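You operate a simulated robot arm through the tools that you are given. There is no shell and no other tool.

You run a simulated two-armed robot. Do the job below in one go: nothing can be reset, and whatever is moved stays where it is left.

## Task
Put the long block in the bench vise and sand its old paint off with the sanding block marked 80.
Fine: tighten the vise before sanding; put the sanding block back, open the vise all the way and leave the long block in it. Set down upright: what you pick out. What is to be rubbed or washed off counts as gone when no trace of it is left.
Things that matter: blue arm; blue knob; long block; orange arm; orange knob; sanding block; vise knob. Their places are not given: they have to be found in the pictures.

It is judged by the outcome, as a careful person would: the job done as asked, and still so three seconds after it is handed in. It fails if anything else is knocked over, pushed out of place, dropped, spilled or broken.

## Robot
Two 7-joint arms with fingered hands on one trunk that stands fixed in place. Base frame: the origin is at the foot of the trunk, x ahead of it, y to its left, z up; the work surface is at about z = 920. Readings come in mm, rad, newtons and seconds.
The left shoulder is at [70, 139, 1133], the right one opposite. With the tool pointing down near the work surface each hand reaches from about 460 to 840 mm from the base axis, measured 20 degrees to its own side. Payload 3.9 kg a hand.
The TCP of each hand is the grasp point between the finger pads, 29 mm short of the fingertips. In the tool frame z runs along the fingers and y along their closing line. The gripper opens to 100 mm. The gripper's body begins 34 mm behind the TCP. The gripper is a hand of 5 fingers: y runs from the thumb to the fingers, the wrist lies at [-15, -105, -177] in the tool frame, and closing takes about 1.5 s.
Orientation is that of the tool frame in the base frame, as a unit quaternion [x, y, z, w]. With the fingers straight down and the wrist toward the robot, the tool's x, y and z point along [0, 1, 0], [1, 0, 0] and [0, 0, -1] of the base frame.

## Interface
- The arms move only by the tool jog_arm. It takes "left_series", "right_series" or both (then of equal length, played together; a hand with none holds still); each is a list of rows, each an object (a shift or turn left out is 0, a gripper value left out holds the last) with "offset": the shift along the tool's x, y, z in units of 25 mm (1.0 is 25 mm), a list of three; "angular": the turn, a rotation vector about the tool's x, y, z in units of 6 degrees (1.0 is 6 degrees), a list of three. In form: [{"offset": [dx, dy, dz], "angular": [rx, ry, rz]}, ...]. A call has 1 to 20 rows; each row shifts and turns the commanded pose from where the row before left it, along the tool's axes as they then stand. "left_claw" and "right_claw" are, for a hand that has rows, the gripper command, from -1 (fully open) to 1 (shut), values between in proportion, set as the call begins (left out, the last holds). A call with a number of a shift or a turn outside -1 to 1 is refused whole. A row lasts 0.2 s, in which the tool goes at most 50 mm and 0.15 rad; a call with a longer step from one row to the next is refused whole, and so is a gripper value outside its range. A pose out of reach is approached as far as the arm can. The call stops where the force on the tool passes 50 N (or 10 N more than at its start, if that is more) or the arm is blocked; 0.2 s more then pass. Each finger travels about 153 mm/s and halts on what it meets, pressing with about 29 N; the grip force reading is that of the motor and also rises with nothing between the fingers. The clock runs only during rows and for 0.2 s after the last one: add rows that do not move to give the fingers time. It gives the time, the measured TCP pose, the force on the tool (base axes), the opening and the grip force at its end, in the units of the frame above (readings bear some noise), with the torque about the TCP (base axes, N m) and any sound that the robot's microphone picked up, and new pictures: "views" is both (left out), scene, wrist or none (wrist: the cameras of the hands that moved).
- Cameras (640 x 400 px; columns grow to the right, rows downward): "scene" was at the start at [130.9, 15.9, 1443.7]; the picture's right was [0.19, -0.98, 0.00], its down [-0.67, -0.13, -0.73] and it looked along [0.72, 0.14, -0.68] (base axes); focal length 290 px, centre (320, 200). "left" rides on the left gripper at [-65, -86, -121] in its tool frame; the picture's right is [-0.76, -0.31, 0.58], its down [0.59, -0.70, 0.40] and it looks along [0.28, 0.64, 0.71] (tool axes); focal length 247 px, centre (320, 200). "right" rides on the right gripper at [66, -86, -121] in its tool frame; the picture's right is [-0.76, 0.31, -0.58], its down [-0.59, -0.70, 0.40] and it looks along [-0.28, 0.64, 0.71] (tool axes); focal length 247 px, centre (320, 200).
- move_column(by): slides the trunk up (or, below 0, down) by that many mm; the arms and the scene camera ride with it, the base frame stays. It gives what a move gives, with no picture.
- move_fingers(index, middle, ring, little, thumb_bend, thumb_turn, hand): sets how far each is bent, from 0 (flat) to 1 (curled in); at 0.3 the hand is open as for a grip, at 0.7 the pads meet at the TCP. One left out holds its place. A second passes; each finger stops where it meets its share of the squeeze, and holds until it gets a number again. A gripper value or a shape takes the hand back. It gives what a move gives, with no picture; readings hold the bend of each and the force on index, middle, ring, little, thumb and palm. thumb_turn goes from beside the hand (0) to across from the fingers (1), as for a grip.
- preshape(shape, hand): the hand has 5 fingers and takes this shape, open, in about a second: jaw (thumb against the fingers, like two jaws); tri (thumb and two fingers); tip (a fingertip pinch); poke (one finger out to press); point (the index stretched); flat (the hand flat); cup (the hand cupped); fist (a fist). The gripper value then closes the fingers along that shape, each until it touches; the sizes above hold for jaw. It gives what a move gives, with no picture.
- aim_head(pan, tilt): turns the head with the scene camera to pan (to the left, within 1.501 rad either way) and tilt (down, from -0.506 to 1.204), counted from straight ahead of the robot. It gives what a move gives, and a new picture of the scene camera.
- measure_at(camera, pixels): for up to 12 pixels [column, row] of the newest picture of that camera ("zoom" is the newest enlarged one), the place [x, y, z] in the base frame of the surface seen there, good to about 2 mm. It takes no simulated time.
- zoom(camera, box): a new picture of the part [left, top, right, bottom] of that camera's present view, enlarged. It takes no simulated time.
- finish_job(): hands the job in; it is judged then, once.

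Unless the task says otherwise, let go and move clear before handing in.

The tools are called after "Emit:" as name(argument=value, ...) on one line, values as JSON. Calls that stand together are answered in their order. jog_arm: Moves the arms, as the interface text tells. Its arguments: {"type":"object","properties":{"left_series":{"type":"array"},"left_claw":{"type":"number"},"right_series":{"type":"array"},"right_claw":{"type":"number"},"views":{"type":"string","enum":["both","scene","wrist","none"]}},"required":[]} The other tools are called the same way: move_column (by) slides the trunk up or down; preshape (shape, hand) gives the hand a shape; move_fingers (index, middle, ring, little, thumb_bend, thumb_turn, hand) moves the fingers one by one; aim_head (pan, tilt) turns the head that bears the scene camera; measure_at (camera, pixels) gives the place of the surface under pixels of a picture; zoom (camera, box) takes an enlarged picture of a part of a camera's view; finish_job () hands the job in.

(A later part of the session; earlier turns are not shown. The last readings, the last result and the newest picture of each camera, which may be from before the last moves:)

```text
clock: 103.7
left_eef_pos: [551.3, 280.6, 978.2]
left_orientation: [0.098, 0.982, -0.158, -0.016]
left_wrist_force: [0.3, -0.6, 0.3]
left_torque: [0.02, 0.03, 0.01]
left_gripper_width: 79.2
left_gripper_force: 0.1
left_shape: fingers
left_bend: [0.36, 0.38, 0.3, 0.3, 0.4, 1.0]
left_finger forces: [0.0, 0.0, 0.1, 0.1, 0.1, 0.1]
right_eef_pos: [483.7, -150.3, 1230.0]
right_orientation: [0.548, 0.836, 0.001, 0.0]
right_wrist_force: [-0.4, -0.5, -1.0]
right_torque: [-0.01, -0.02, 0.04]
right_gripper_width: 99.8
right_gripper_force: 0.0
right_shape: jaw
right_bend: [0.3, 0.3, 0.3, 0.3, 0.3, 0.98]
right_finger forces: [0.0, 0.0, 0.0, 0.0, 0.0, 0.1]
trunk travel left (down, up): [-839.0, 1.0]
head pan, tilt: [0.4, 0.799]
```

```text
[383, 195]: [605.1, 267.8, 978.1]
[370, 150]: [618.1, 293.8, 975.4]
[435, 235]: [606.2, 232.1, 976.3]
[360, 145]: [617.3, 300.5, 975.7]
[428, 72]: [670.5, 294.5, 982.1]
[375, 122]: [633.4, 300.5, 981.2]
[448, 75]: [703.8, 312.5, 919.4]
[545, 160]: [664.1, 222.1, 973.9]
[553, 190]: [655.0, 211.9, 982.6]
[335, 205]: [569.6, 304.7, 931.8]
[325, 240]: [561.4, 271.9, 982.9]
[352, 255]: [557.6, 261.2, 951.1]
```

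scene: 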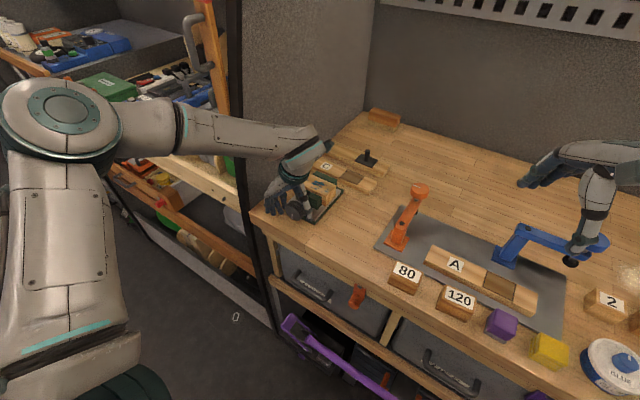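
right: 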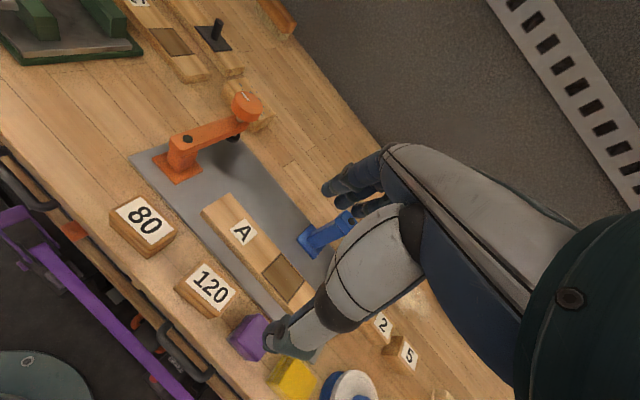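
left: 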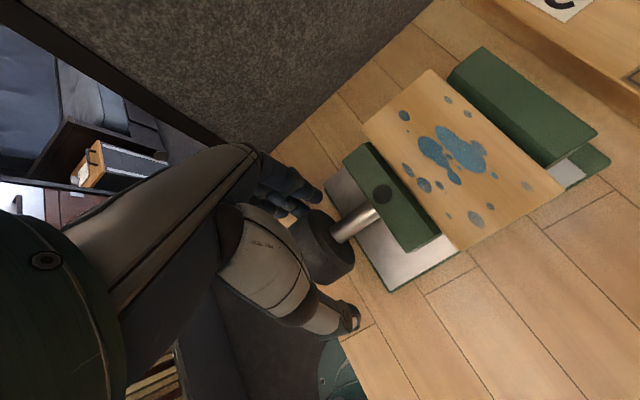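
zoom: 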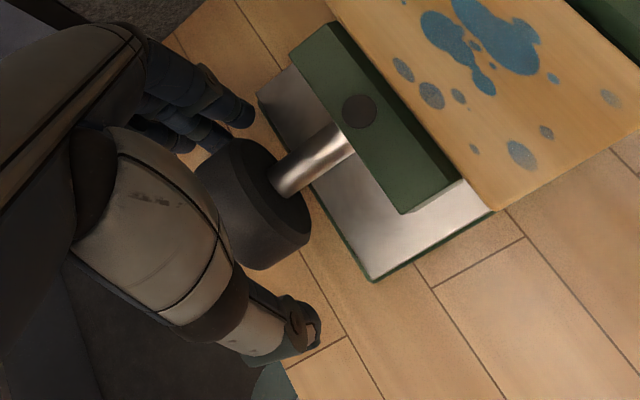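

About 10 mm of gap remains to the fixed jaw (~180°). Second stroke: grip and turn 54°.

Emit:
move_fingers(hand="left", middle=0.9, thumb_bend=0.9)

Emit:
jog_arm(left_series=[{"offset": [-0.014, -0.054, 0.003], "angular": [-1, 0, 0]}, {"offset": [-0.014, -0.054, 0.003], "angular": [-1, 0, 0]}, {"offset": [-0.014, -0.054, 0.003], "angular": [-1, 0, 0]}, {"offset": [-0.014, -0.054, 0.003], "angular": [-1, 0, 0]}, {"offset": [-0.014, -0.054, 0.003], "angular": [-1, 0, 0]}, {"offset": [-0.014, -0.054, 0.003], "angular": [-1, 0, 0]}, {"offset": [-0.014, -0.054, 0.003], "angular": [-1, 0, 0]}, {"offset": [-0.014, -0.054, 0.003], "angular": [-1, 0, 0]}, {"offset": [-0.014, -0.054, 0.003], "angular": [-1, 0, 0]}], views="both")

Emit:
zoom(camera="scene", box=[270, 170, 350, 240])

```text
clock: 104.7
left_eef_pos: [549.8, 276.4, 978.7]
left_orientation: [0.099, 0.983, -0.156, -0.017]
left_wrist_force: [-7.0, -16.5, -4.6]
left_torque: [-0.32, 0.04, -0.17]
left_gripper_width: 55.4
left_gripper_force: 18.9
left_shape: fingers
left_bend: [0.36, 0.54, 0.3, 0.3, 0.54, 1.0]
left_finger forces: [0.0, 10.6, 0.0, 0.0, 27.2, 0.1]
right_eef_pos: [482.1, -153.4, 1229.6]
right_orientation: [0.548, 0.836, 0.001, -0.001]
right_wrist_force: [1.0, -0.2, 0.7]
right_torque: [0.02, 0.02, 0.01]
right_gripper_width: 99.8
right_gripper_force: 0.1
right_shape: jaw
right_bend: [0.3, 0.3, 0.3, 0.3, 0.3, 0.98]
right_finger forces: [0.0, 0.0, 0.0, 0.0, 0.0, 0.1]
trunk travel left (down, up): [-839.0, 1.0]
head pan, tilt: [0.4, 0.799]
```

```text
clock: 106.7
left_eef_pos: [553.0, 267.6, 974.3]
left_orientation: [0.094, 0.947, 0.307, 0.029]
left_wrist_force: [-11.2, -13.2, -22.4]
left_torque: [-0.41, 0.24, 0.04]
left_gripper_width: 60.5
left_gripper_force: 19.7
left_shape: fingers
left_bend: [0.36, 0.57, 0.3, 0.3, 0.55, 1.0]
left_finger forces: [0.1, 7.5, 0.0, 0.0, 31.5, 0.1]
right_eef_pos: [485.5, -150.5, 1229.4]
right_orientation: [0.549, 0.836, 0.001, -0.001]
right_wrist_force: [0.1, -0.6, 1.4]
right_torque: [-0.02, 0.0, -0.02]
right_gripper_width: 99.6
right_gripper_force: 0.1
right_shape: jaw
right_bend: [0.3, 0.3, 0.3, 0.3, 0.3, 0.98]
right_finger forces: [0.1, 0.1, 0.1, 0.1, 0.0, 0.0]
trunk travel left (down, up): [-839.0, 1.0]
head pan, tilt: [0.4, 0.799]
```

scene: 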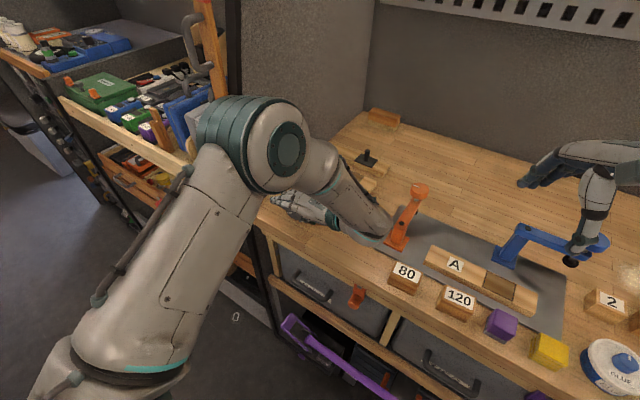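
left: 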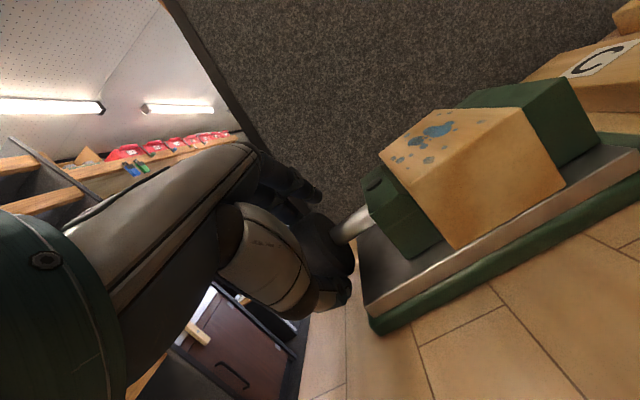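

```text
5.71 times, centred on (310, 205) of scene
```

zoom: 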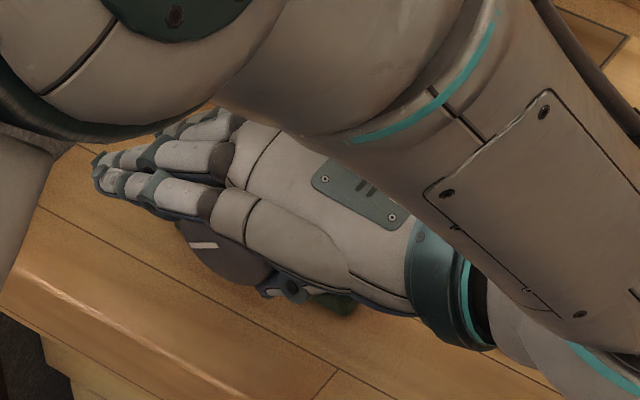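

Marker shows ~150° total. Opening, swinging back (with a small centring shift), then third stroke.

Emit:
move_fingers(hand="left", middle=0.38, thumb_bend=0.38)

Emit:
jog_arm(left_series=[{"offset": [0, 0.05, 0], "angular": [1, 0, 0]}, {"offset": [0, 0.05, 0], "angular": [1, 0, 0]}, {"offset": [0, 0.05, 0], "angular": [1, 0, 0]}, {"offset": [0, 0.05, 0], "angular": [1, 0, 0]}, {"offset": [0, 0.05, 0.003], "angular": [1, 0, 0]}, {"offset": [0, 0.05, 0.003], "angular": [1, 0, 0]}, {"offset": [0, 0.05, 0.003], "angular": [1, 0, 0]}, {"offset": [0, 0.05, 0.003], "angular": [1, 0, 0]}, {"offset": [0, 0.05, 0.003], "angular": [1, 0, 0]}, {}], views="both")

Emit:
zoom(camera="left", box=[240, 130, 480, 360])

```text
clock: 107.7
left_eef_pos: [553.6, 269.3, 976.2]
left_orientation: [0.095, 0.947, 0.306, 0.031]
left_wrist_force: [0.8, 0.1, 1.0]
left_torque: [0.03, 0.0, 0.0]
left_gripper_width: 81.0
left_gripper_force: 0.5
left_shape: fingers
left_bend: [0.36, 0.38, 0.3, 0.3, 0.38, 1.0]
left_finger forces: [0.0, 0.0, 0.0, 0.1, 1.0, 0.1]
right_eef_pos: [482.6, -149.4, 1230.0]
right_orientation: [0.548, 0.836, 0.0, 0.0]
right_wrist_force: [-0.4, -0.2, 0.4]
right_torque: [-0.01, 0.01, 0.0]
right_gripper_width: 100.0
right_gripper_force: 0.0
right_shape: jaw
right_bend: [0.3, 0.3, 0.3, 0.3, 0.3, 0.98]
right_finger forces: [0.1, 0.0, 0.0, 0.0, 0.0, 0.0]
trunk travel left (down, up): [-839.0, 1.0]
head pan, tilt: [0.4, 0.799]
```

```text
clock: 109.8
left_eef_pos: [554.8, 278.4, 977.5]
left_orientation: [0.098, 0.982, -0.158, -0.016]
left_wrist_force: [-0.6, 0.1, -1.1]
left_torque: [0.03, -0.03, 0.02]
left_gripper_width: 81.4
left_gripper_force: 0.1
left_shape: fingers
left_bend: [0.36, 0.38, 0.3, 0.3, 0.38, 1.0]
left_finger forces: [0.1, 0.0, 0.0, 0.0, 0.0, 0.1]
right_eef_pos: [482.0, -151.5, 1229.2]
right_orientation: [0.55, 0.835, 0.001, 0.0]
right_wrist_force: [0.5, -0.3, -0.1]
right_torque: [-0.02, -0.01, -0.02]
right_gripper_width: 99.7
right_gripper_force: 0.1
right_shape: jaw
right_bend: [0.3, 0.3, 0.3, 0.3, 0.3, 0.98]
right_finger forces: [0.0, 0.1, 0.1, 0.1, 0.1, 0.0]
trunk travel left (down, up): [-839.0, 1.0]
head pan, tilt: [0.4, 0.799]
```

scene: 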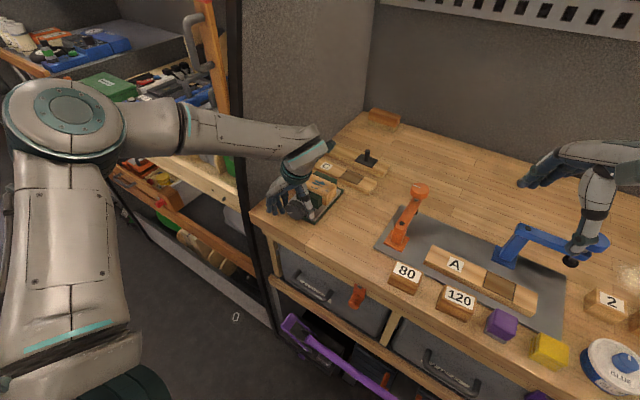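
left: 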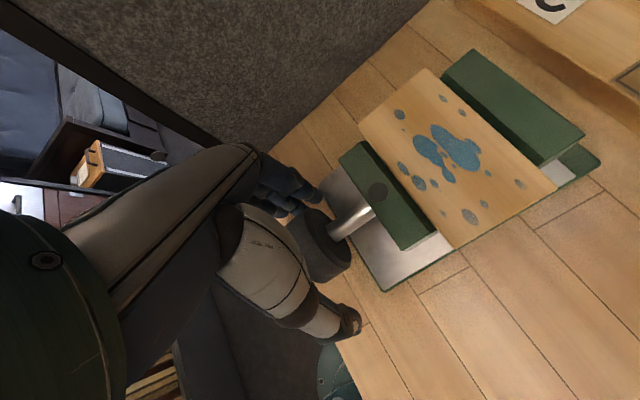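

```text
1.74 times, centred on (360, 245) of left
```

zoom: 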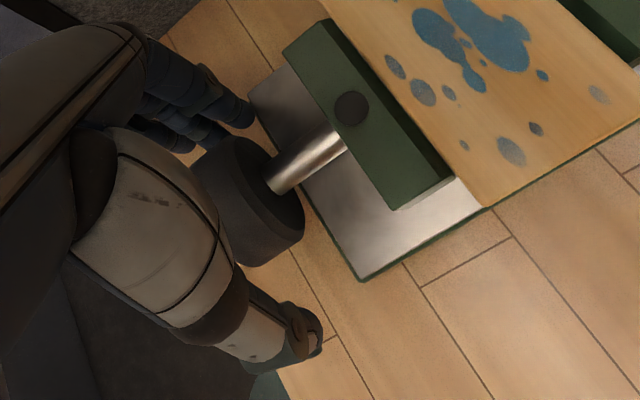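

Good. Third stroke.

Emit:
move_fingers(hand="left", middle=0.9, thumb_bend=0.9)

Emit:
jog_arm(left_series=[{"offset": [-0.014, -0.054, 0.003], "angular": [-1, 0, 0]}, {"offset": [-0.014, -0.054, 0.003], "angular": [-1, 0, 0]}, {"offset": [-0.014, -0.054, 0.003], "angular": [-1, 0, 0]}, {"offset": [-0.014, -0.054, 0.003], "angular": [-1, 0, 0]}, {"offset": [-0.014, -0.054, 0.003], "angular": [-1, 0, 0]}, {"offset": [-0.014, -0.054, 0.003], "angular": [-1, 0, 0]}, {"offset": [-0.014, -0.054, 0.003], "angular": [-1, 0, 0]}, {"offset": [-0.014, -0.054, 0.003], "angular": [-1, 0, 0]}, {"offset": [-0.014, -0.054, 0.003], "angular": [-1, 0, 0]}], views="both")

Emit:
zoom(camera="scene", box=[270, 170, 350, 240])

```text
clock: 110.8
left_eef_pos: [553.2, 274.6, 978.3]
left_orientation: [0.098, 0.983, -0.157, -0.016]
left_wrist_force: [-6.3, -15.1, -3.4]
left_torque: [-0.28, 0.06, -0.21]
left_gripper_width: 53.7
left_gripper_force: 18.9
left_shape: fingers
left_bend: [0.36, 0.53, 0.3, 0.3, 0.55, 1.0]
left_finger forces: [0.1, 11.5, 0.0, 0.0, 27.1, 0.1]
right_eef_pos: [483.0, -153.6, 1229.9]
right_orientation: [0.549, 0.836, 0.002, 0.0]
right_wrist_force: [0.3, 0.7, -0.5]
right_torque: [0.0, 0.01, -0.02]
right_gripper_width: 100.0
right_gripper_force: 0.0
right_shape: jaw
right_bend: [0.3, 0.3, 0.3, 0.3, 0.3, 0.98]
right_finger forces: [0.0, 0.0, 0.0, 0.0, 0.0, 0.1]
trunk travel left (down, up): [-839.0, 1.0]
head pan, tilt: [0.4, 0.799]
```

```text
clock: 112.8
left_eef_pos: [555.9, 266.2, 972.5]
left_orientation: [0.094, 0.947, 0.306, 0.028]
left_wrist_force: [-10.4, -7.6, -26.8]
left_torque: [-0.42, 0.21, -0.02]
left_gripper_width: 59.6
left_gripper_force: 20.6
left_shape: fingers
left_bend: [0.36, 0.57, 0.3, 0.3, 0.57, 1.0]
left_finger forces: [0.1, 9.0, 0.0, 0.1, 31.4, 0.1]
right_eef_pos: [484.5, -149.1, 1229.1]
right_orientation: [0.548, 0.836, 0.0, 0.0]
right_wrist_force: [0.0, 0.2, 1.1]
right_torque: [0.01, -0.01, 0.01]
right_gripper_width: 99.9
right_gripper_force: 0.1
right_shape: jaw
right_bend: [0.3, 0.3, 0.3, 0.3, 0.3, 0.98]
right_finger forces: [0.0, 0.0, 0.0, 0.0, 0.1, 0.1]
trunk travel left (down, up): [-839.0, 1.0]
head pan, tilt: [0.4, 0.799]
```

scene: 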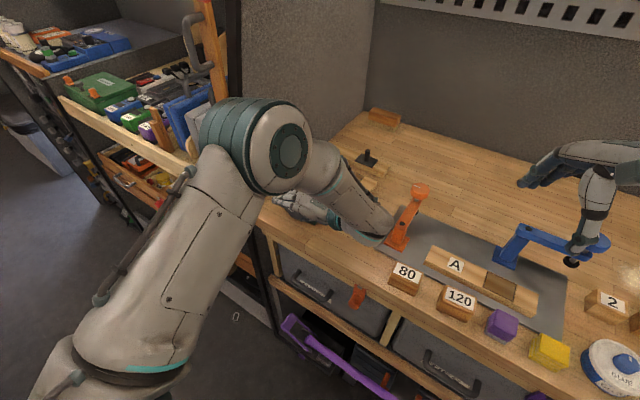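
left: 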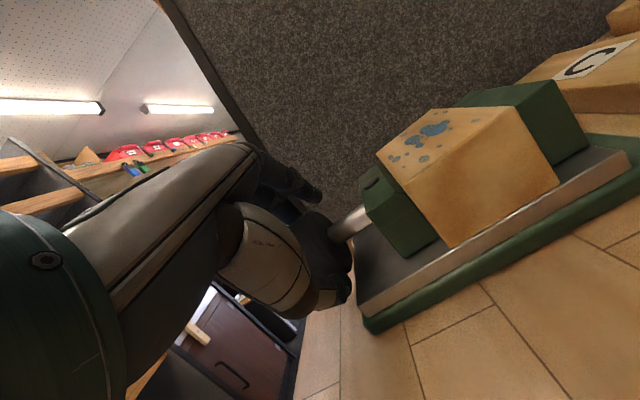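

```text
5.71 times, centred on (310, 205) of scene
```

zoom: 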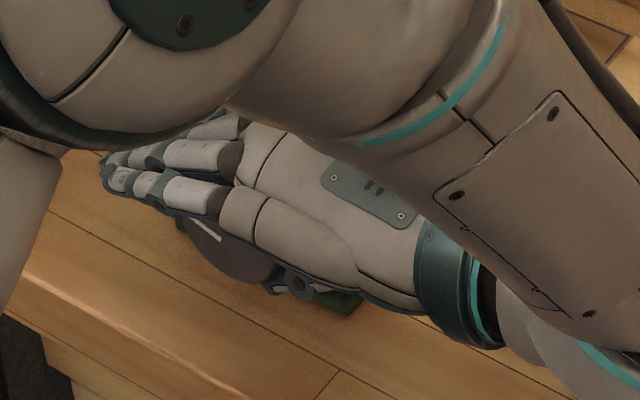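

About 205° total now. The grip pulls the hand toward the thumb, so I'll re-centre ~5 mm toward -y when swinging back.

Emit:
move_fingers(hand="left", middle=0.38, thumb_bend=0.38)

Emit:
jog_arm(left_series=[{"offset": [0, 0.05, 0], "angular": [1, 0, 0]}, {"offset": [0, 0.05, 0], "angular": [1, 0, 0]}, {"offset": [0, 0.05, 0], "angular": [1, 0, 0]}, {"offset": [0, 0.05, 0], "angular": [1, 0, 0]}, {"offset": [0, 0.05, 0.003], "angular": [1, 0, 0]}, {"offset": [0, 0.05, 0.003], "angular": [1, 0, 0]}, {"offset": [0, 0, 0.003], "angular": [1, 0, 0]}, {"offset": [0, 0, 0.003], "angular": [1, 0, 0]}, {"offset": [0, 0, 0.003], "angular": [1, 0, 0]}, {}], views="both")

Emit:
zoom(camera="left", box=[320, 30, 620, 310])

```text
clock: 113.8
left_eef_pos: [555.8, 265.0, 976.9]
left_orientation: [0.094, 0.947, 0.306, 0.031]
left_wrist_force: [-0.9, -1.2, 2.8]
left_torque: [-0.09, 0.0, 0.02]
left_gripper_width: 81.1
left_gripper_force: 0.7
left_shape: fingers
left_bend: [0.36, 0.38, 0.3, 0.3, 0.38, 1.0]
left_finger forces: [0.0, 0.0, 0.1, 0.0, 2.4, 0.0]
right_eef_pos: [483.0, -149.6, 1229.6]
right_orientation: [0.548, 0.836, 0.0, 0.0]
right_wrist_force: [-0.3, 0.1, -0.7]
right_torque: [0.02, 0.0, -0.01]
right_gripper_width: 99.6
right_gripper_force: 0.0
right_shape: jaw
right_bend: [0.3, 0.3, 0.3, 0.3, 0.3, 0.98]
right_finger forces: [0.0, 0.0, 0.0, 0.0, 0.0, 0.0]
trunk travel left (down, up): [-839.0, 1.0]
head pan, tilt: [0.4, 0.799]
```

```text
clock: 116.0
left_eef_pos: [557.6, 272.2, 982.0]
left_orientation: [0.098, 0.983, -0.156, -0.011]
left_wrist_force: [0.9, 3.0, 23.9]
left_torque: [1.22, -0.5, 0.07]
left_gripper_width: 85.6
left_gripper_force: 12.0
left_shape: fingers
left_bend: [0.32, 0.38, 0.3, 0.3, 0.38, 1.0]
left_finger forces: [23.9, 0.0, 0.1, 0.1, 0.1, 0.0]
right_eef_pos: [480.5, -151.6, 1231.1]
right_orientation: [0.548, 0.837, 0.001, 0.001]
right_wrist_force: [-0.4, -0.2, -0.5]
right_torque: [-0.02, -0.01, -0.03]
right_gripper_width: 99.9
right_gripper_force: 0.0
right_shape: jaw
right_bend: [0.3, 0.3, 0.3, 0.3, 0.3, 0.98]
right_finger forces: [0.0, 0.0, 0.1, 0.0, 0.0, 0.1]
trunk travel left (down, up): [-839.0, 1.0]
head pan, tilt: [0.4, 0.799]
```

scene: 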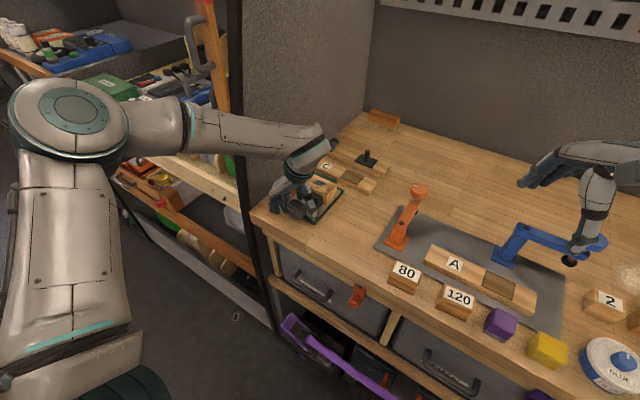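
left: 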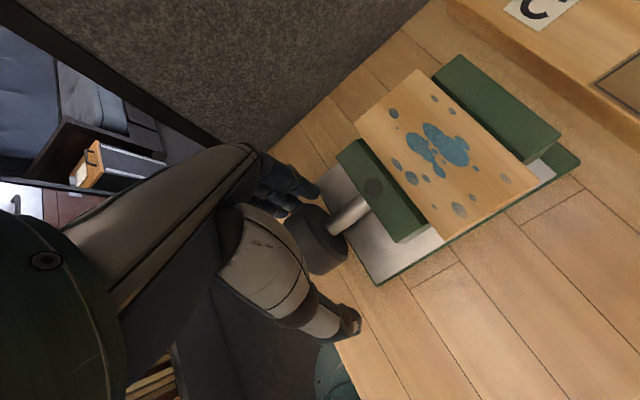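

```text
1.43 times, centred on (470, 170) of left
```

zoom: 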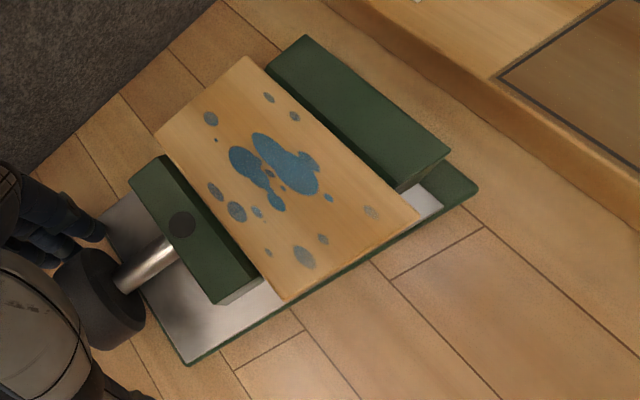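

The index tip now presses on the vise bed (24 N). Raising the hand 7 mm along its axis to free it.

Emit:
jog_arm(left_series=[{"offset": [0, 0, -0.3]}, {}], views="wrist")

Emit:
zoom(camera="left", box=[240, 130, 480, 360])

Emit:
measure_at(camera="zoom", pixels=[[240, 120], [205, 130], [310, 345], [290, 310], [215, 150], [255, 195], [295, 215], [350, 95], [235, 170], [265, 235]])

```text
clock: 116.7
left_eef_pos: [556.4, 274.5, 982.3]
left_orientation: [0.097, 0.983, -0.157, -0.018]
left_wrist_force: [-0.1, 0.6, -0.1]
left_torque: [0.01, 0.01, 0.01]
left_gripper_width: 81.5
left_gripper_force: 0.1
left_shape: fingers
left_bend: [0.36, 0.38, 0.3, 0.3, 0.38, 1.0]
left_finger forces: [0.1, 0.0, 0.0, 0.0, 0.1, 0.1]
right_eef_pos: [482.7, -150.0, 1229.9]
right_orientation: [0.549, 0.836, 0.0, 0.0]
right_wrist_force: [-0.6, -0.6, -0.1]
right_torque: [0.01, 0.0, -0.01]
right_gripper_width: 99.9
right_gripper_force: 0.0
right_shape: jaw
right_bend: [0.3, 0.3, 0.3, 0.3, 0.3, 0.98]
right_finger forces: [0.0, 0.1, 0.0, 0.0, 0.1, 0.0]
trunk travel left (down, up): [-839.0, 1.0]
head pan, tilt: [0.4, 0.799]
```

left: 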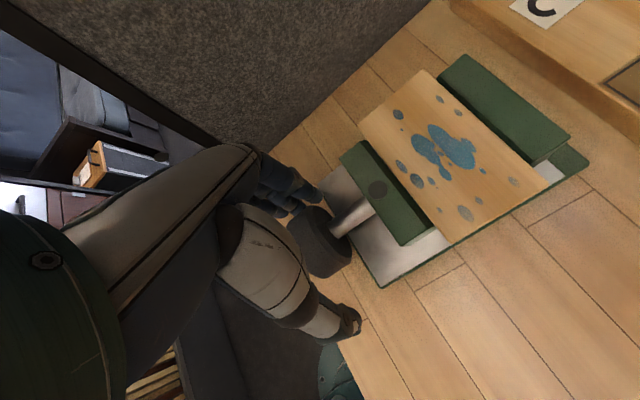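

```text
1.74 times, centred on (360, 245) of left
```

zoom: 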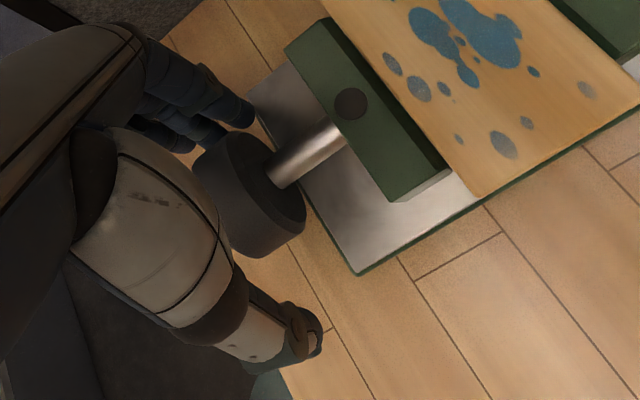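

```text
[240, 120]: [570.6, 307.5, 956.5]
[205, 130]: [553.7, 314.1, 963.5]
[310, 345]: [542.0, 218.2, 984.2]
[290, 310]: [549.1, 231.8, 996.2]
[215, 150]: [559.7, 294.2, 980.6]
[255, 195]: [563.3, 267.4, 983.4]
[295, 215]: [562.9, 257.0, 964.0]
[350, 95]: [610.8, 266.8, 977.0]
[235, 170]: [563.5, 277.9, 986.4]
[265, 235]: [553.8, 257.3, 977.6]
```

Free again. Fourth stroke with the pivot adjusted.

Emit:
move_fingers(hand="left", middle=0.9, thumb_bend=0.9)

Emit:
jog_arm(left_series=[{"offset": [-0.014, -0.07, 0.004], "angular": [-1, 0, 0]}, {"offset": [-0.014, -0.07, 0.004], "angular": [-1, 0, 0]}, {"offset": [-0.014, -0.07, 0.004], "angular": [-1, 0, 0]}, {"offset": [-0.014, -0.07, 0.004], "angular": [-1, 0, 0]}, {"offset": [-0.014, -0.07, 0.004], "angular": [-1, 0, 0]}, {"offset": [-0.014, -0.07, 0.004], "angular": [-1, 0, 0]}, {"offset": [-0.014, -0.07, 0.004], "angular": [-1, 0, 0]}, {"offset": [-0.014, -0.07, 0.004], "angular": [-1, 0, 0]}, {"offset": [-0.014, -0.07, 0.004], "angular": [-1, 0, 0]}], views="both")

Emit:
zoom(camera="scene", box=[270, 170, 350, 240])

```text
clock: 117.7
left_eef_pos: [556.2, 271.6, 985.0]
left_orientation: [0.098, 0.983, -0.157, -0.017]
left_wrist_force: [-9.2, -15.4, -9.6]
left_torque: [-0.4, 0.05, -0.21]
left_gripper_width: 50.9
left_gripper_force: 19.5
left_shape: fingers
left_bend: [0.36, 0.49, 0.3, 0.3, 0.56, 1.0]
left_finger forces: [0.0, 12.9, 0.1, 0.0, 26.4, 0.0]
right_eef_pos: [482.6, -152.7, 1229.5]
right_orientation: [0.549, 0.836, 0.001, 0.001]
right_wrist_force: [0.1, -0.2, -0.5]
right_torque: [0.01, -0.02, 0.02]
right_gripper_width: 100.1
right_gripper_force: 0.0
right_shape: jaw
right_bend: [0.3, 0.3, 0.3, 0.3, 0.3, 0.98]
right_finger forces: [0.1, 0.0, 0.1, 0.1, 0.1, 0.0]
trunk travel left (down, up): [-839.0, 1.0]
head pan, tilt: [0.4, 0.799]
```

```text
clock: 119.7
left_eef_pos: [557.8, 257.1, 980.3]
left_orientation: [0.093, 0.946, 0.308, 0.03]
left_wrist_force: [-12.0, -15.7, -17.4]
left_torque: [-0.61, 0.3, 0.06]
left_gripper_width: 58.1
left_gripper_force: 19.4
left_shape: fingers
left_bend: [0.36, 0.53, 0.3, 0.3, 0.56, 1.0]
left_finger forces: [0.0, 7.1, 0.0, 0.0, 31.4, 0.0]
right_eef_pos: [483.2, -152.1, 1229.4]
right_orientation: [0.549, 0.836, 0.001, 0.001]
right_wrist_force: [0.3, 0.2, 0.0]
right_torque: [0.01, 0.01, 0.0]
right_gripper_width: 99.7
right_gripper_force: 0.0
right_shape: jaw
right_bend: [0.3, 0.3, 0.3, 0.3, 0.3, 0.98]
right_finger forces: [0.0, 0.1, 0.1, 0.1, 0.0, 0.0]
trunk travel left (down, up): [-839.0, 1.0]
head pan, tilt: [0.4, 0.799]
```

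scene: 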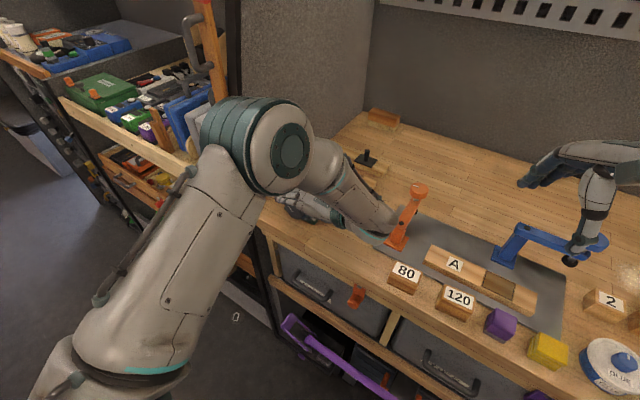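
left: 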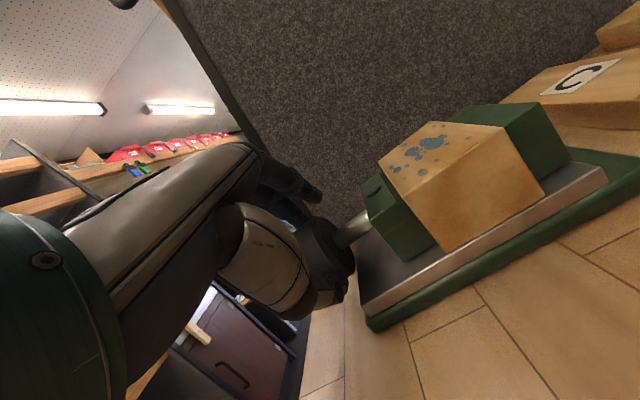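

```text
5.71 times, centred on (310, 205) of scene
```

zoom: 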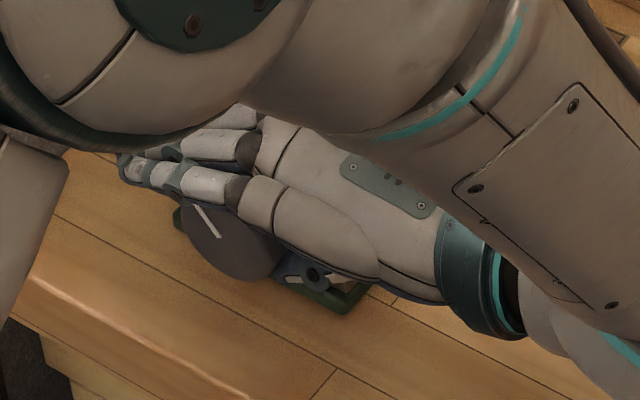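

The block is now nearly against the fixed jaw. Opening and swinging back for the fifth stroke.

Emit:
move_fingers(hand="left", index=0.3, middle=0.38, thumb_bend=0.38)

Emit:
jog_arm(left_series=[{"offset": [0, 0.07, 0], "angular": [1, 0, 0]}, {"offset": [0, 0.07, 0], "angular": [1, 0, 0]}, {"offset": [0, 0.07, 0], "angular": [1, 0, 0]}, {"offset": [0, 0.07, 0], "angular": [1, 0, 0]}, {"offset": [0, 0.07, 0], "angular": [1, 0, 0]}, {"offset": [0, 0.07, 0], "angular": [1, 0, 0]}, {"offset": [0, 0.07, 0], "angular": [1, 0, 0]}, {"offset": [0, 0.07, 0], "angular": [1, 0, 0]}, {"offset": [0, 0.07, 0], "angular": [1, 0, 0]}, {}], views="both")

Emit:
zoom(camera="left", box=[320, 30, 620, 310])

Emit:
zoom(camera="scene", box=[250, 150, 350, 240])

```text
clock: 120.7
left_eef_pos: [556.9, 259.6, 980.8]
left_orientation: [0.094, 0.947, 0.307, 0.03]
left_wrist_force: [-0.1, 0.3, -0.4]
left_torque: [0.02, -0.02, 0.01]
left_gripper_width: 88.4
left_gripper_force: 0.2
left_shape: fingers
left_bend: [0.3, 0.38, 0.3, 0.3, 0.38, 1.0]
left_finger forces: [0.0, 0.0, 0.0, 0.1, 0.0, 0.0]
right_eef_pos: [484.1, -149.9, 1229.2]
right_orientation: [0.548, 0.836, 0.002, 0.001]
right_wrist_force: [-0.2, -0.1, -0.6]
right_torque: [-0.01, 0.02, 0.0]
right_gripper_width: 99.9
right_gripper_force: 0.0
right_shape: jaw
right_bend: [0.3, 0.3, 0.3, 0.3, 0.3, 0.98]
right_finger forces: [0.0, 0.1, 0.1, 0.0, 0.0, 0.0]
trunk travel left (down, up): [-839.0, 1.0]
head pan, tilt: [0.4, 0.799]
```

```text
clock: 122.8
left_eef_pos: [560.0, 273.8, 985.4]
left_orientation: [0.099, 0.983, -0.157, -0.016]
left_wrist_force: [-0.8, -0.9, -0.5]
left_torque: [-0.01, 0.02, -0.01]
left_gripper_width: 88.4
left_gripper_force: 0.0
left_shape: fingers
left_bend: [0.3, 0.38, 0.3, 0.3, 0.38, 1.0]
left_finger forces: [0.0, 0.0, 0.0, 0.1, 0.0, 0.0]
right_eef_pos: [484.7, -149.2, 1228.8]
right_orientation: [0.549, 0.836, 0.001, 0.001]
right_wrist_force: [-0.3, -0.3, -0.3]
right_torque: [-0.01, 0.02, -0.03]
right_gripper_width: 99.9
right_gripper_force: 0.0
right_shape: jaw
right_bend: [0.3, 0.3, 0.3, 0.3, 0.3, 0.98]
right_finger forces: [0.1, 0.1, 0.0, 0.0, 0.1, 0.0]
trunk travel left (down, up): [-839.0, 1.0]
head pan, tilt: [0.4, 0.799]
```

scene: 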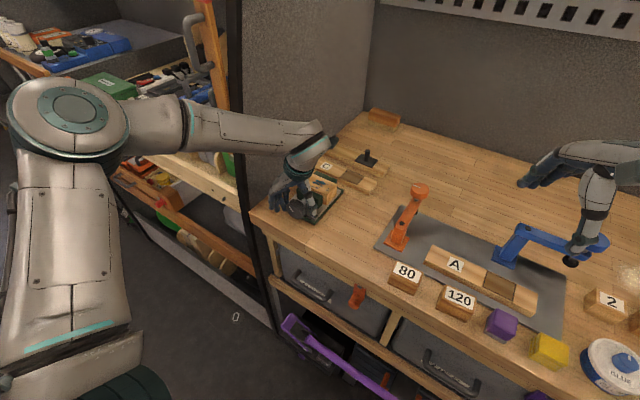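
left: 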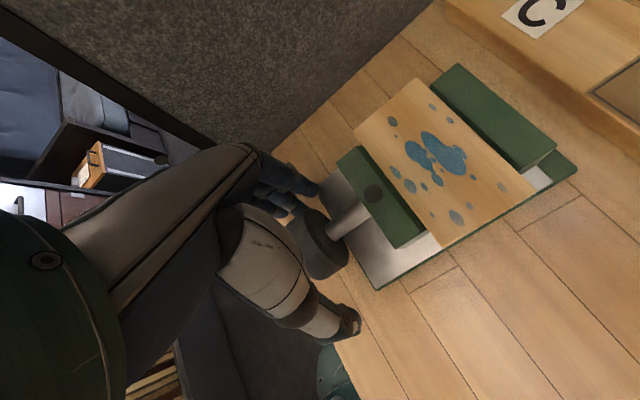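

```text
1.43 times, centred on (470, 170) of left
```

zoom: 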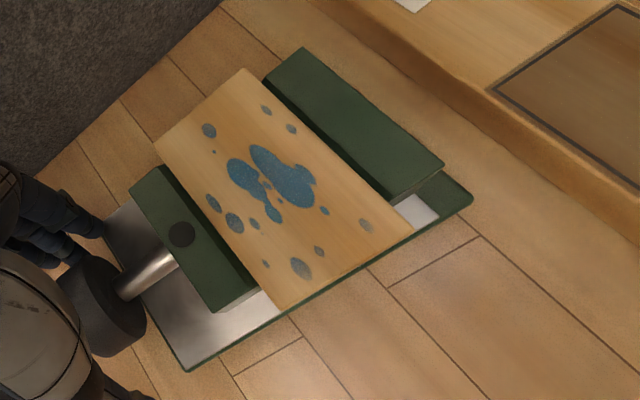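

```text
4.44 times, centred on (300, 195) of scene
```

zoom: 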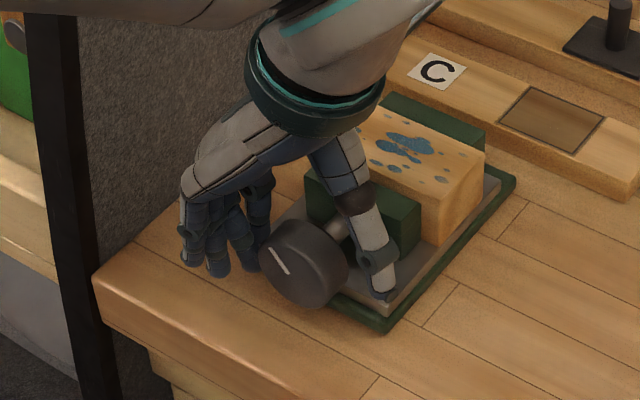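

Total turn ≈230°. Measuring the remaining gap between block and fixed jaw.

Emit:
measure_at(camera="left", pixels=[[417, 80], [440, 105], [475, 137], [505, 162], [533, 187], [437, 95], [470, 125], [500, 150], [525, 168], [352, 132], [385, 170], [440, 247]])

```text
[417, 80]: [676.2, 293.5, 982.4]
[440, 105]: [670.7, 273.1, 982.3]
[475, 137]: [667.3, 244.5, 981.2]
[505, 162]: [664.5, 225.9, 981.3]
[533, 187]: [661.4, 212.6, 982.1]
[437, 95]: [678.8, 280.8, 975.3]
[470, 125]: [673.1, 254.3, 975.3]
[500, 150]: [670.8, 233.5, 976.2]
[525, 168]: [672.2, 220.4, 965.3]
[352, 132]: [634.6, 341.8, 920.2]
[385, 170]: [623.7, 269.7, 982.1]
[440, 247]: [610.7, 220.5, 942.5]
```

About 3–4 mm gap remains (≈65°). Fifth stroke.

Emit:
move_fingers(hand="left", middle=1.0, thumb_bend=0.9)

Emit:
jog_arm(left_series=[{"offset": [-0.014, -0.07, 0.004], "angular": [-1, 0, 0]}, {"offset": [-0.014, -0.07, 0.004], "angular": [-1, 0, 0]}, {"offset": [-0.014, -0.07, 0.004], "angular": [-1, 0, 0]}, {"offset": [-0.014, -0.07, 0.004], "angular": [-1, 0, 0]}, {"offset": [-0.014, -0.07, 0.004], "angular": [-1, 0, 0]}, {"offset": [-0.014, -0.07, 0.004], "angular": [-1, 0, 0]}, {"offset": [-0.014, -0.07, 0.004], "angular": [-1, 0, 0]}, {"offset": [-0.014, -0.07, 0.004], "angular": [-1, 0, 0]}, {"offset": [-0.014, -0.07, 0.004], "angular": [-1, 0, 0]}], views="both")

Emit:
zoom(camera="scene", box=[270, 170, 350, 240])

Emit:
move_fingers(hand="left", middle=0.38, thumb_bend=0.38)

Emit:
jog_arm(left_series=[{"offset": [0, 0.07, 0], "angular": [1, 0, 0]}, {"offset": [0, 0.07, 0], "angular": [1, 0, 0]}, {"offset": [0, 0.07, 0], "angular": [1, 0, 0]}, {"offset": [0, 0.07, 0], "angular": [1, 0, 0]}, {"offset": [0, 0.07, 0], "angular": [1, 0, 0]}, {"offset": [0, 0.07, 0], "angular": [1, 0, 0]}, {"offset": [0, 0.07, 0], "angular": [1, 0, 0]}, {"offset": [0, 0.07, 0], "angular": [1, 0, 0]}, {"offset": [0, 0.07, 0], "angular": [1, 0, 0]}, {}], views="both")

Emit:
zoom(camera="left", box=[320, 30, 620, 310])

Emit:
zoom(camera="scene", box=[250, 150, 350, 240])

```text
clock: 123.8
left_eef_pos: [558.5, 269.9, 985.1]
left_orientation: [0.098, 0.983, -0.156, -0.017]
left_wrist_force: [-6.9, -15.1, -4.5]
left_torque: [-0.4, 0.05, -0.21]
left_gripper_width: 56.5
left_gripper_force: 19.7
left_shape: fingers
left_bend: [0.3, 0.47, 0.3, 0.3, 0.57, 1.0]
left_finger forces: [0.0, 13.0, 0.0, 0.0, 26.4, 0.0]
right_eef_pos: [482.1, -153.4, 1229.7]
right_orientation: [0.549, 0.836, 0.001, 0.0]
right_wrist_force: [0.0, 0.2, 0.0]
right_torque: [0.02, -0.03, -0.01]
right_gripper_width: 99.9
right_gripper_force: 0.0
right_shape: jaw
right_bend: [0.3, 0.3, 0.3, 0.3, 0.3, 0.98]
right_finger forces: [0.0, 0.0, 0.1, 0.0, 0.1, 0.0]
trunk travel left (down, up): [-839.0, 1.0]
head pan, tilt: [0.4, 0.799]
```

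```text
clock: 125.8
left_eef_pos: [560.5, 253.5, 983.3]
left_orientation: [0.095, 0.946, 0.309, 0.031]
left_wrist_force: [-15.1, -25.6, -4.5]
left_torque: [-0.78, 0.4, 0.13]
left_gripper_width: 63.0
left_gripper_force: 22.1
left_shape: fingers
left_bend: [0.3, 0.51, 0.3, 0.3, 0.54, 1.0]
left_finger forces: [0.0, 7.4, 0.0, 0.0, 36.0, 0.0]
right_eef_pos: [481.4, -154.2, 1230.5]
right_orientation: [0.549, 0.836, 0.002, -0.001]
right_wrist_force: [-0.2, -0.8, -0.4]
right_torque: [0.01, -0.01, 0.02]
right_gripper_width: 99.8
right_gripper_force: 0.1
right_shape: jaw
right_bend: [0.3, 0.3, 0.3, 0.3, 0.3, 0.98]
right_finger forces: [0.1, 0.0, 0.0, 0.0, 0.1, 0.1]
trunk travel left (down, up): [-839.0, 1.0]
head pan, tilt: [0.4, 0.799]
```

scene: 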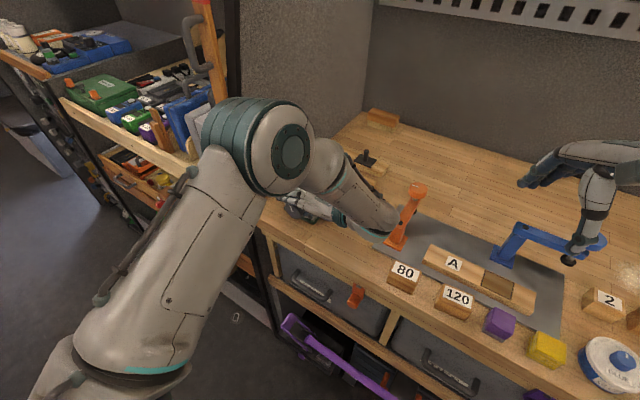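
left: 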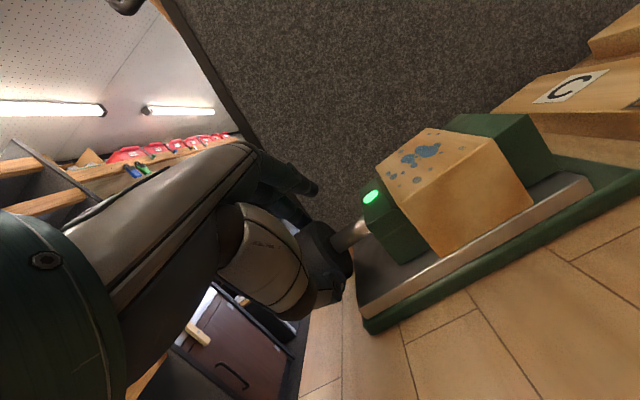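

```text
5.71 times, centred on (310, 205) of scene
```

zoom: 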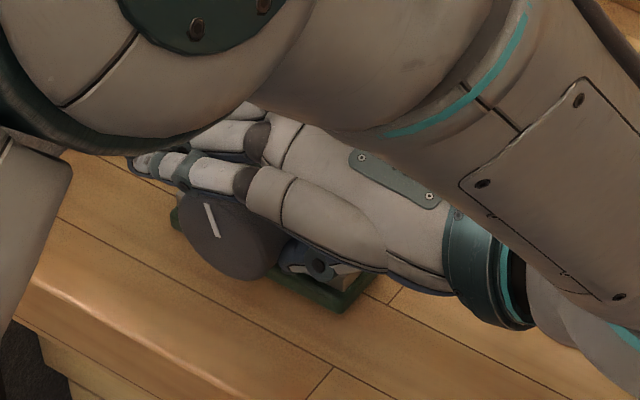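

```text
clock: 126.8
left_eef_pos: [560.4, 259.0, 983.1]
left_orientation: [0.093, 0.947, 0.307, 0.03]
left_wrist_force: [-1.6, 0.0, 0.3]
left_torque: [0.04, 0.03, 0.01]
left_gripper_width: 87.6
left_gripper_force: 0.4
left_shape: fingers
left_bend: [0.3, 0.38, 0.3, 0.3, 0.38, 1.0]
left_finger forces: [0.0, 0.0, 0.0, 0.0, 1.0, 0.0]
right_eef_pos: [483.7, -149.5, 1228.9]
right_orientation: [0.548, 0.836, 0.001, 0.001]
right_wrist_force: [-0.5, 0.3, 0.2]
right_torque: [0.02, 0.05, -0.05]
right_gripper_width: 99.6
right_gripper_force: 0.0
right_shape: jaw
right_bend: [0.3, 0.3, 0.3, 0.3, 0.3, 0.98]
right_finger forces: [0.0, 0.0, 0.0, 0.0, 0.1, 0.0]
trunk travel left (down, up): [-839.0, 1.0]
head pan, tilt: [0.4, 0.799]
```

```text
clock: 129.1
left_eef_pos: [565.2, 273.2, 985.9]
left_orientation: [0.097, 0.982, -0.158, -0.017]
left_wrist_force: [-0.1, 0.7, 0.6]
left_torque: [0.01, 0.03, 0.0]
left_gripper_width: 88.1
left_gripper_force: 0.1
left_shape: fingers
left_bend: [0.3, 0.38, 0.3, 0.3, 0.38, 1.0]
left_finger forces: [0.0, 0.0, 0.1, 0.0, 0.1, 0.1]
right_eef_pos: [482.8, -149.1, 1229.9]
right_orientation: [0.548, 0.836, 0.0, 0.001]
right_wrist_force: [0.2, -0.5, -0.2]
right_torque: [-0.02, -0.06, 0.01]
right_gripper_width: 99.7
right_gripper_force: 0.0
right_shape: jaw
right_bend: [0.3, 0.3, 0.3, 0.3, 0.3, 0.98]
right_finger forces: [0.0, 0.0, 0.1, 0.0, 0.0, 0.0]
trunk travel left (down, up): [-839.0, 1.0]
head pan, tilt: [0.4, 0.799]
```

scene: 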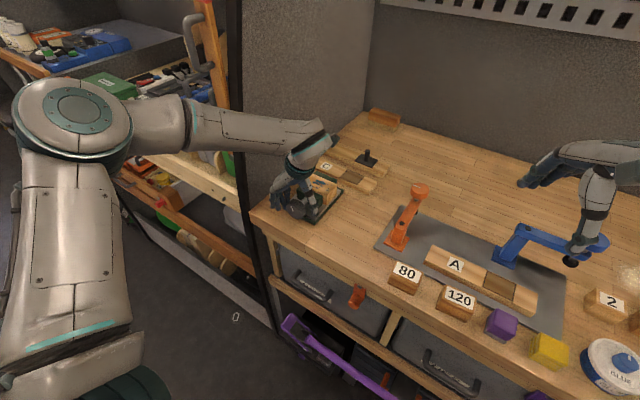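
left: 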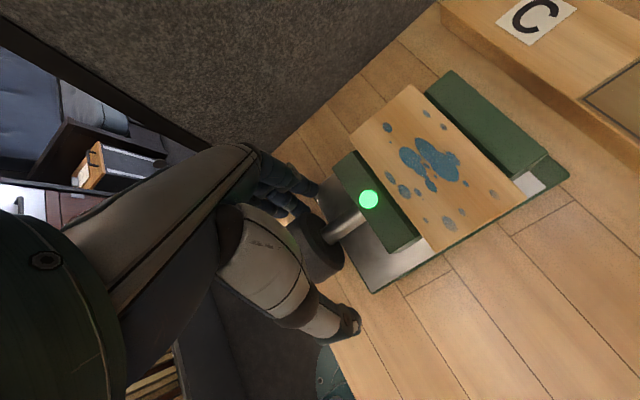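

```text
1.43 times, centred on (470, 170) of left
```

zoom: 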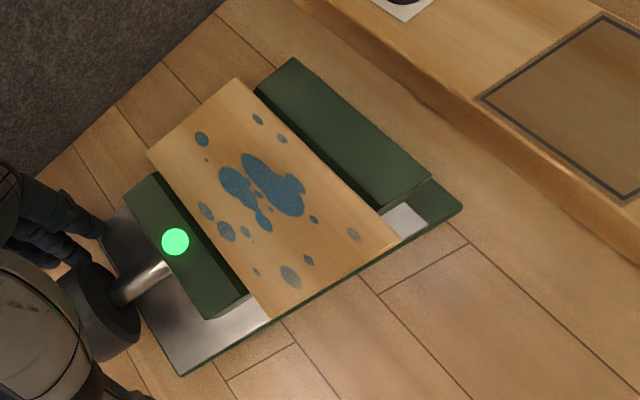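

```text
4.44 times, centred on (300, 195) of scene
```

zoom: 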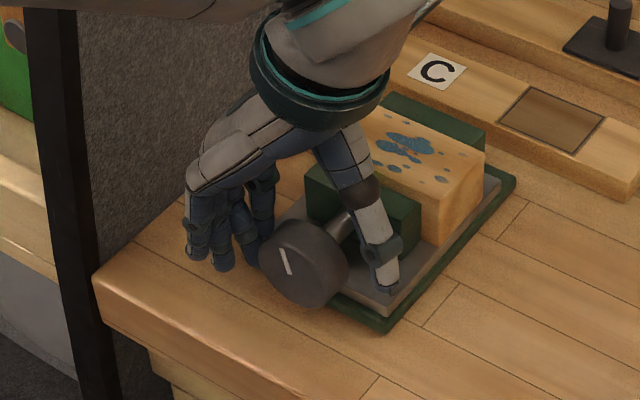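

A green light has come on at the vise jaw and the block is against the fixed jaw: the vise is tight. I'll withdraw the left hand along its axis.

Emit:
jog_arm(left_series=[{"offset": [0, 0, -0.5]}, {"offset": [0, 0, -0.8]}, {"offset": [0, 0, -1]}, {"offset": [0, 0, -1]}, {"offset": [0, 0, -1], "angular": [-1, 0, 0]}, {"angular": [-1, 0, 0]}, {"angular": [-1, 0, 0]}, {}], left_claw=-1, views="both")

Emit:
zoom(camera="scene", box=[250, 150, 350, 240])

Emit:
zoom(camera="scene", box=[370, 240, 450, 310])

```text
clock: 130.8
left_eef_pos: [570.4, 307.5, 1088.0]
left_orientation: [0.099, 0.995, -0.001, 0.0]
left_wrist_force: [0.0, -0.2, 0.4]
left_torque: [-0.02, -0.02, -0.03]
left_gripper_width: 100.0
left_gripper_force: 0.1
left_shape: jaw
left_bend: [0.3, 0.3, 0.3, 0.3, 0.3, 0.98]
left_finger forces: [0.0, 0.0, 0.0, 0.0, 0.1, 0.0]
right_eef_pos: [483.1, -148.8, 1230.3]
right_orientation: [0.548, 0.837, 0.001, 0.0]
right_wrist_force: [0.8, -0.9, -0.6]
right_torque: [0.01, 0.0, -0.03]
right_gripper_width: 99.5
right_gripper_force: 0.1
right_shape: jaw
right_bend: [0.3, 0.3, 0.3, 0.3, 0.3, 0.98]
right_finger forces: [0.0, 0.0, 0.0, 0.0, 0.1, 0.1]
trunk travel left (down, up): [-839.0, 1.0]
head pan, tilt: [0.4, 0.799]
```

scene: 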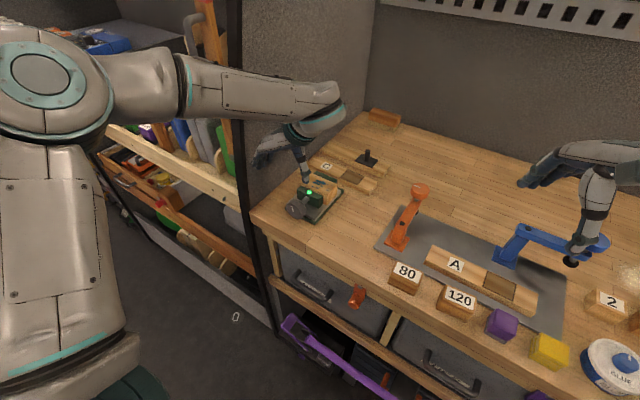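
left: 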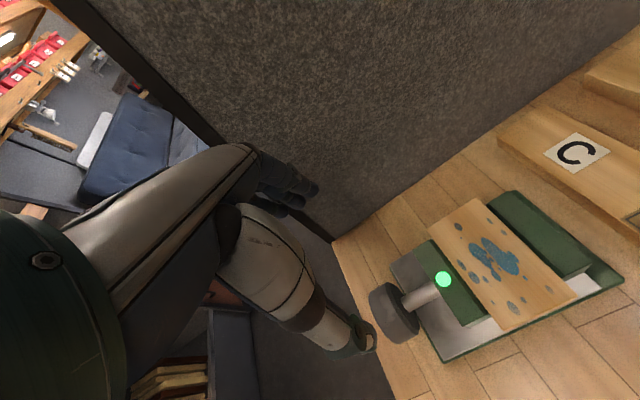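

```text
4.44 times, centred on (300, 195) of scene
```

zoom: 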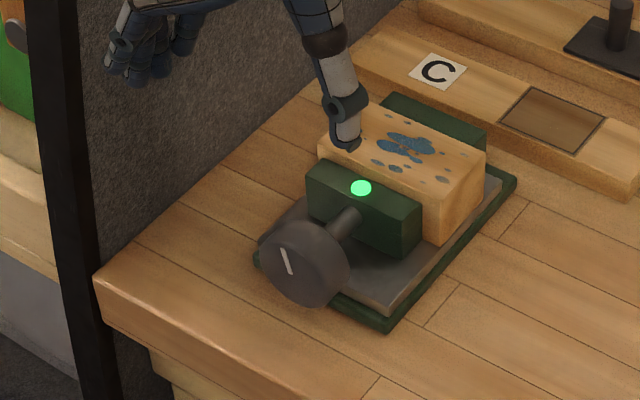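

```text
5.71 times, centred on (410, 275) of scene
```

zoom: 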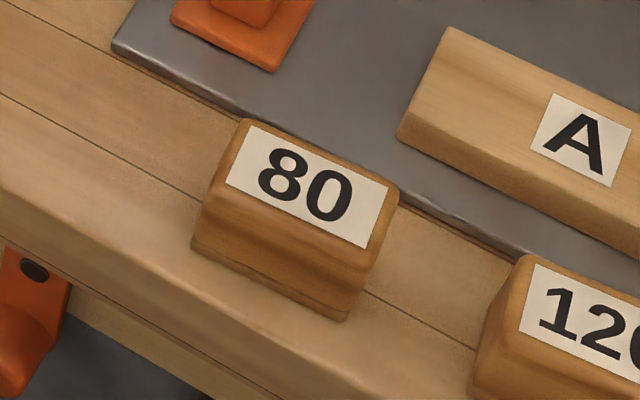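

The vise holds the block with the green light on. Now measuring the sanding block marked 80.

Emit:
measure_at(camera="zoom", pixels=[[248, 126], [392, 190], [372, 245], [222, 188], [200, 235], [345, 310], [300, 190], [285, 230], [275, 270], [395, 210], [215, 165], [330, 290]])

Emit:
measure_at(camera="zoom", pixels=[[195, 245], [347, 316], [372, 285], [120, 50], [245, 130], [420, 200], [540, 265], [400, 135], [270, 68], [480, 345], [190, 20], [250, 220]])

```text
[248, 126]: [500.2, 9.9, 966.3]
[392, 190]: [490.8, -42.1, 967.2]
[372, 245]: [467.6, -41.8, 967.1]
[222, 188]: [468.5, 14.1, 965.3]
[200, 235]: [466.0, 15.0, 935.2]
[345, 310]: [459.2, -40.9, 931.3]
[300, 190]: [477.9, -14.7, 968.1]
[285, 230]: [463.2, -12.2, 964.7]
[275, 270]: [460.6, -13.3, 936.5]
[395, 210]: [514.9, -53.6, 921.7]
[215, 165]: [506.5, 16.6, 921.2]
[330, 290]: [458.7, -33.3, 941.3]
```

```text
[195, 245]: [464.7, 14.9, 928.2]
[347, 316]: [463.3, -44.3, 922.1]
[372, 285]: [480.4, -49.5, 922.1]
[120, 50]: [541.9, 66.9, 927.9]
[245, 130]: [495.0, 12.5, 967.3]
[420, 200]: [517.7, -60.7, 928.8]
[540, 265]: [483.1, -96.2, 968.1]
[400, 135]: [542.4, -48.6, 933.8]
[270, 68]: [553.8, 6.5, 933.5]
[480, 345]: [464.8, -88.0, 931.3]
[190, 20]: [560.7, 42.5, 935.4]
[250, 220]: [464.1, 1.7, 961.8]
```

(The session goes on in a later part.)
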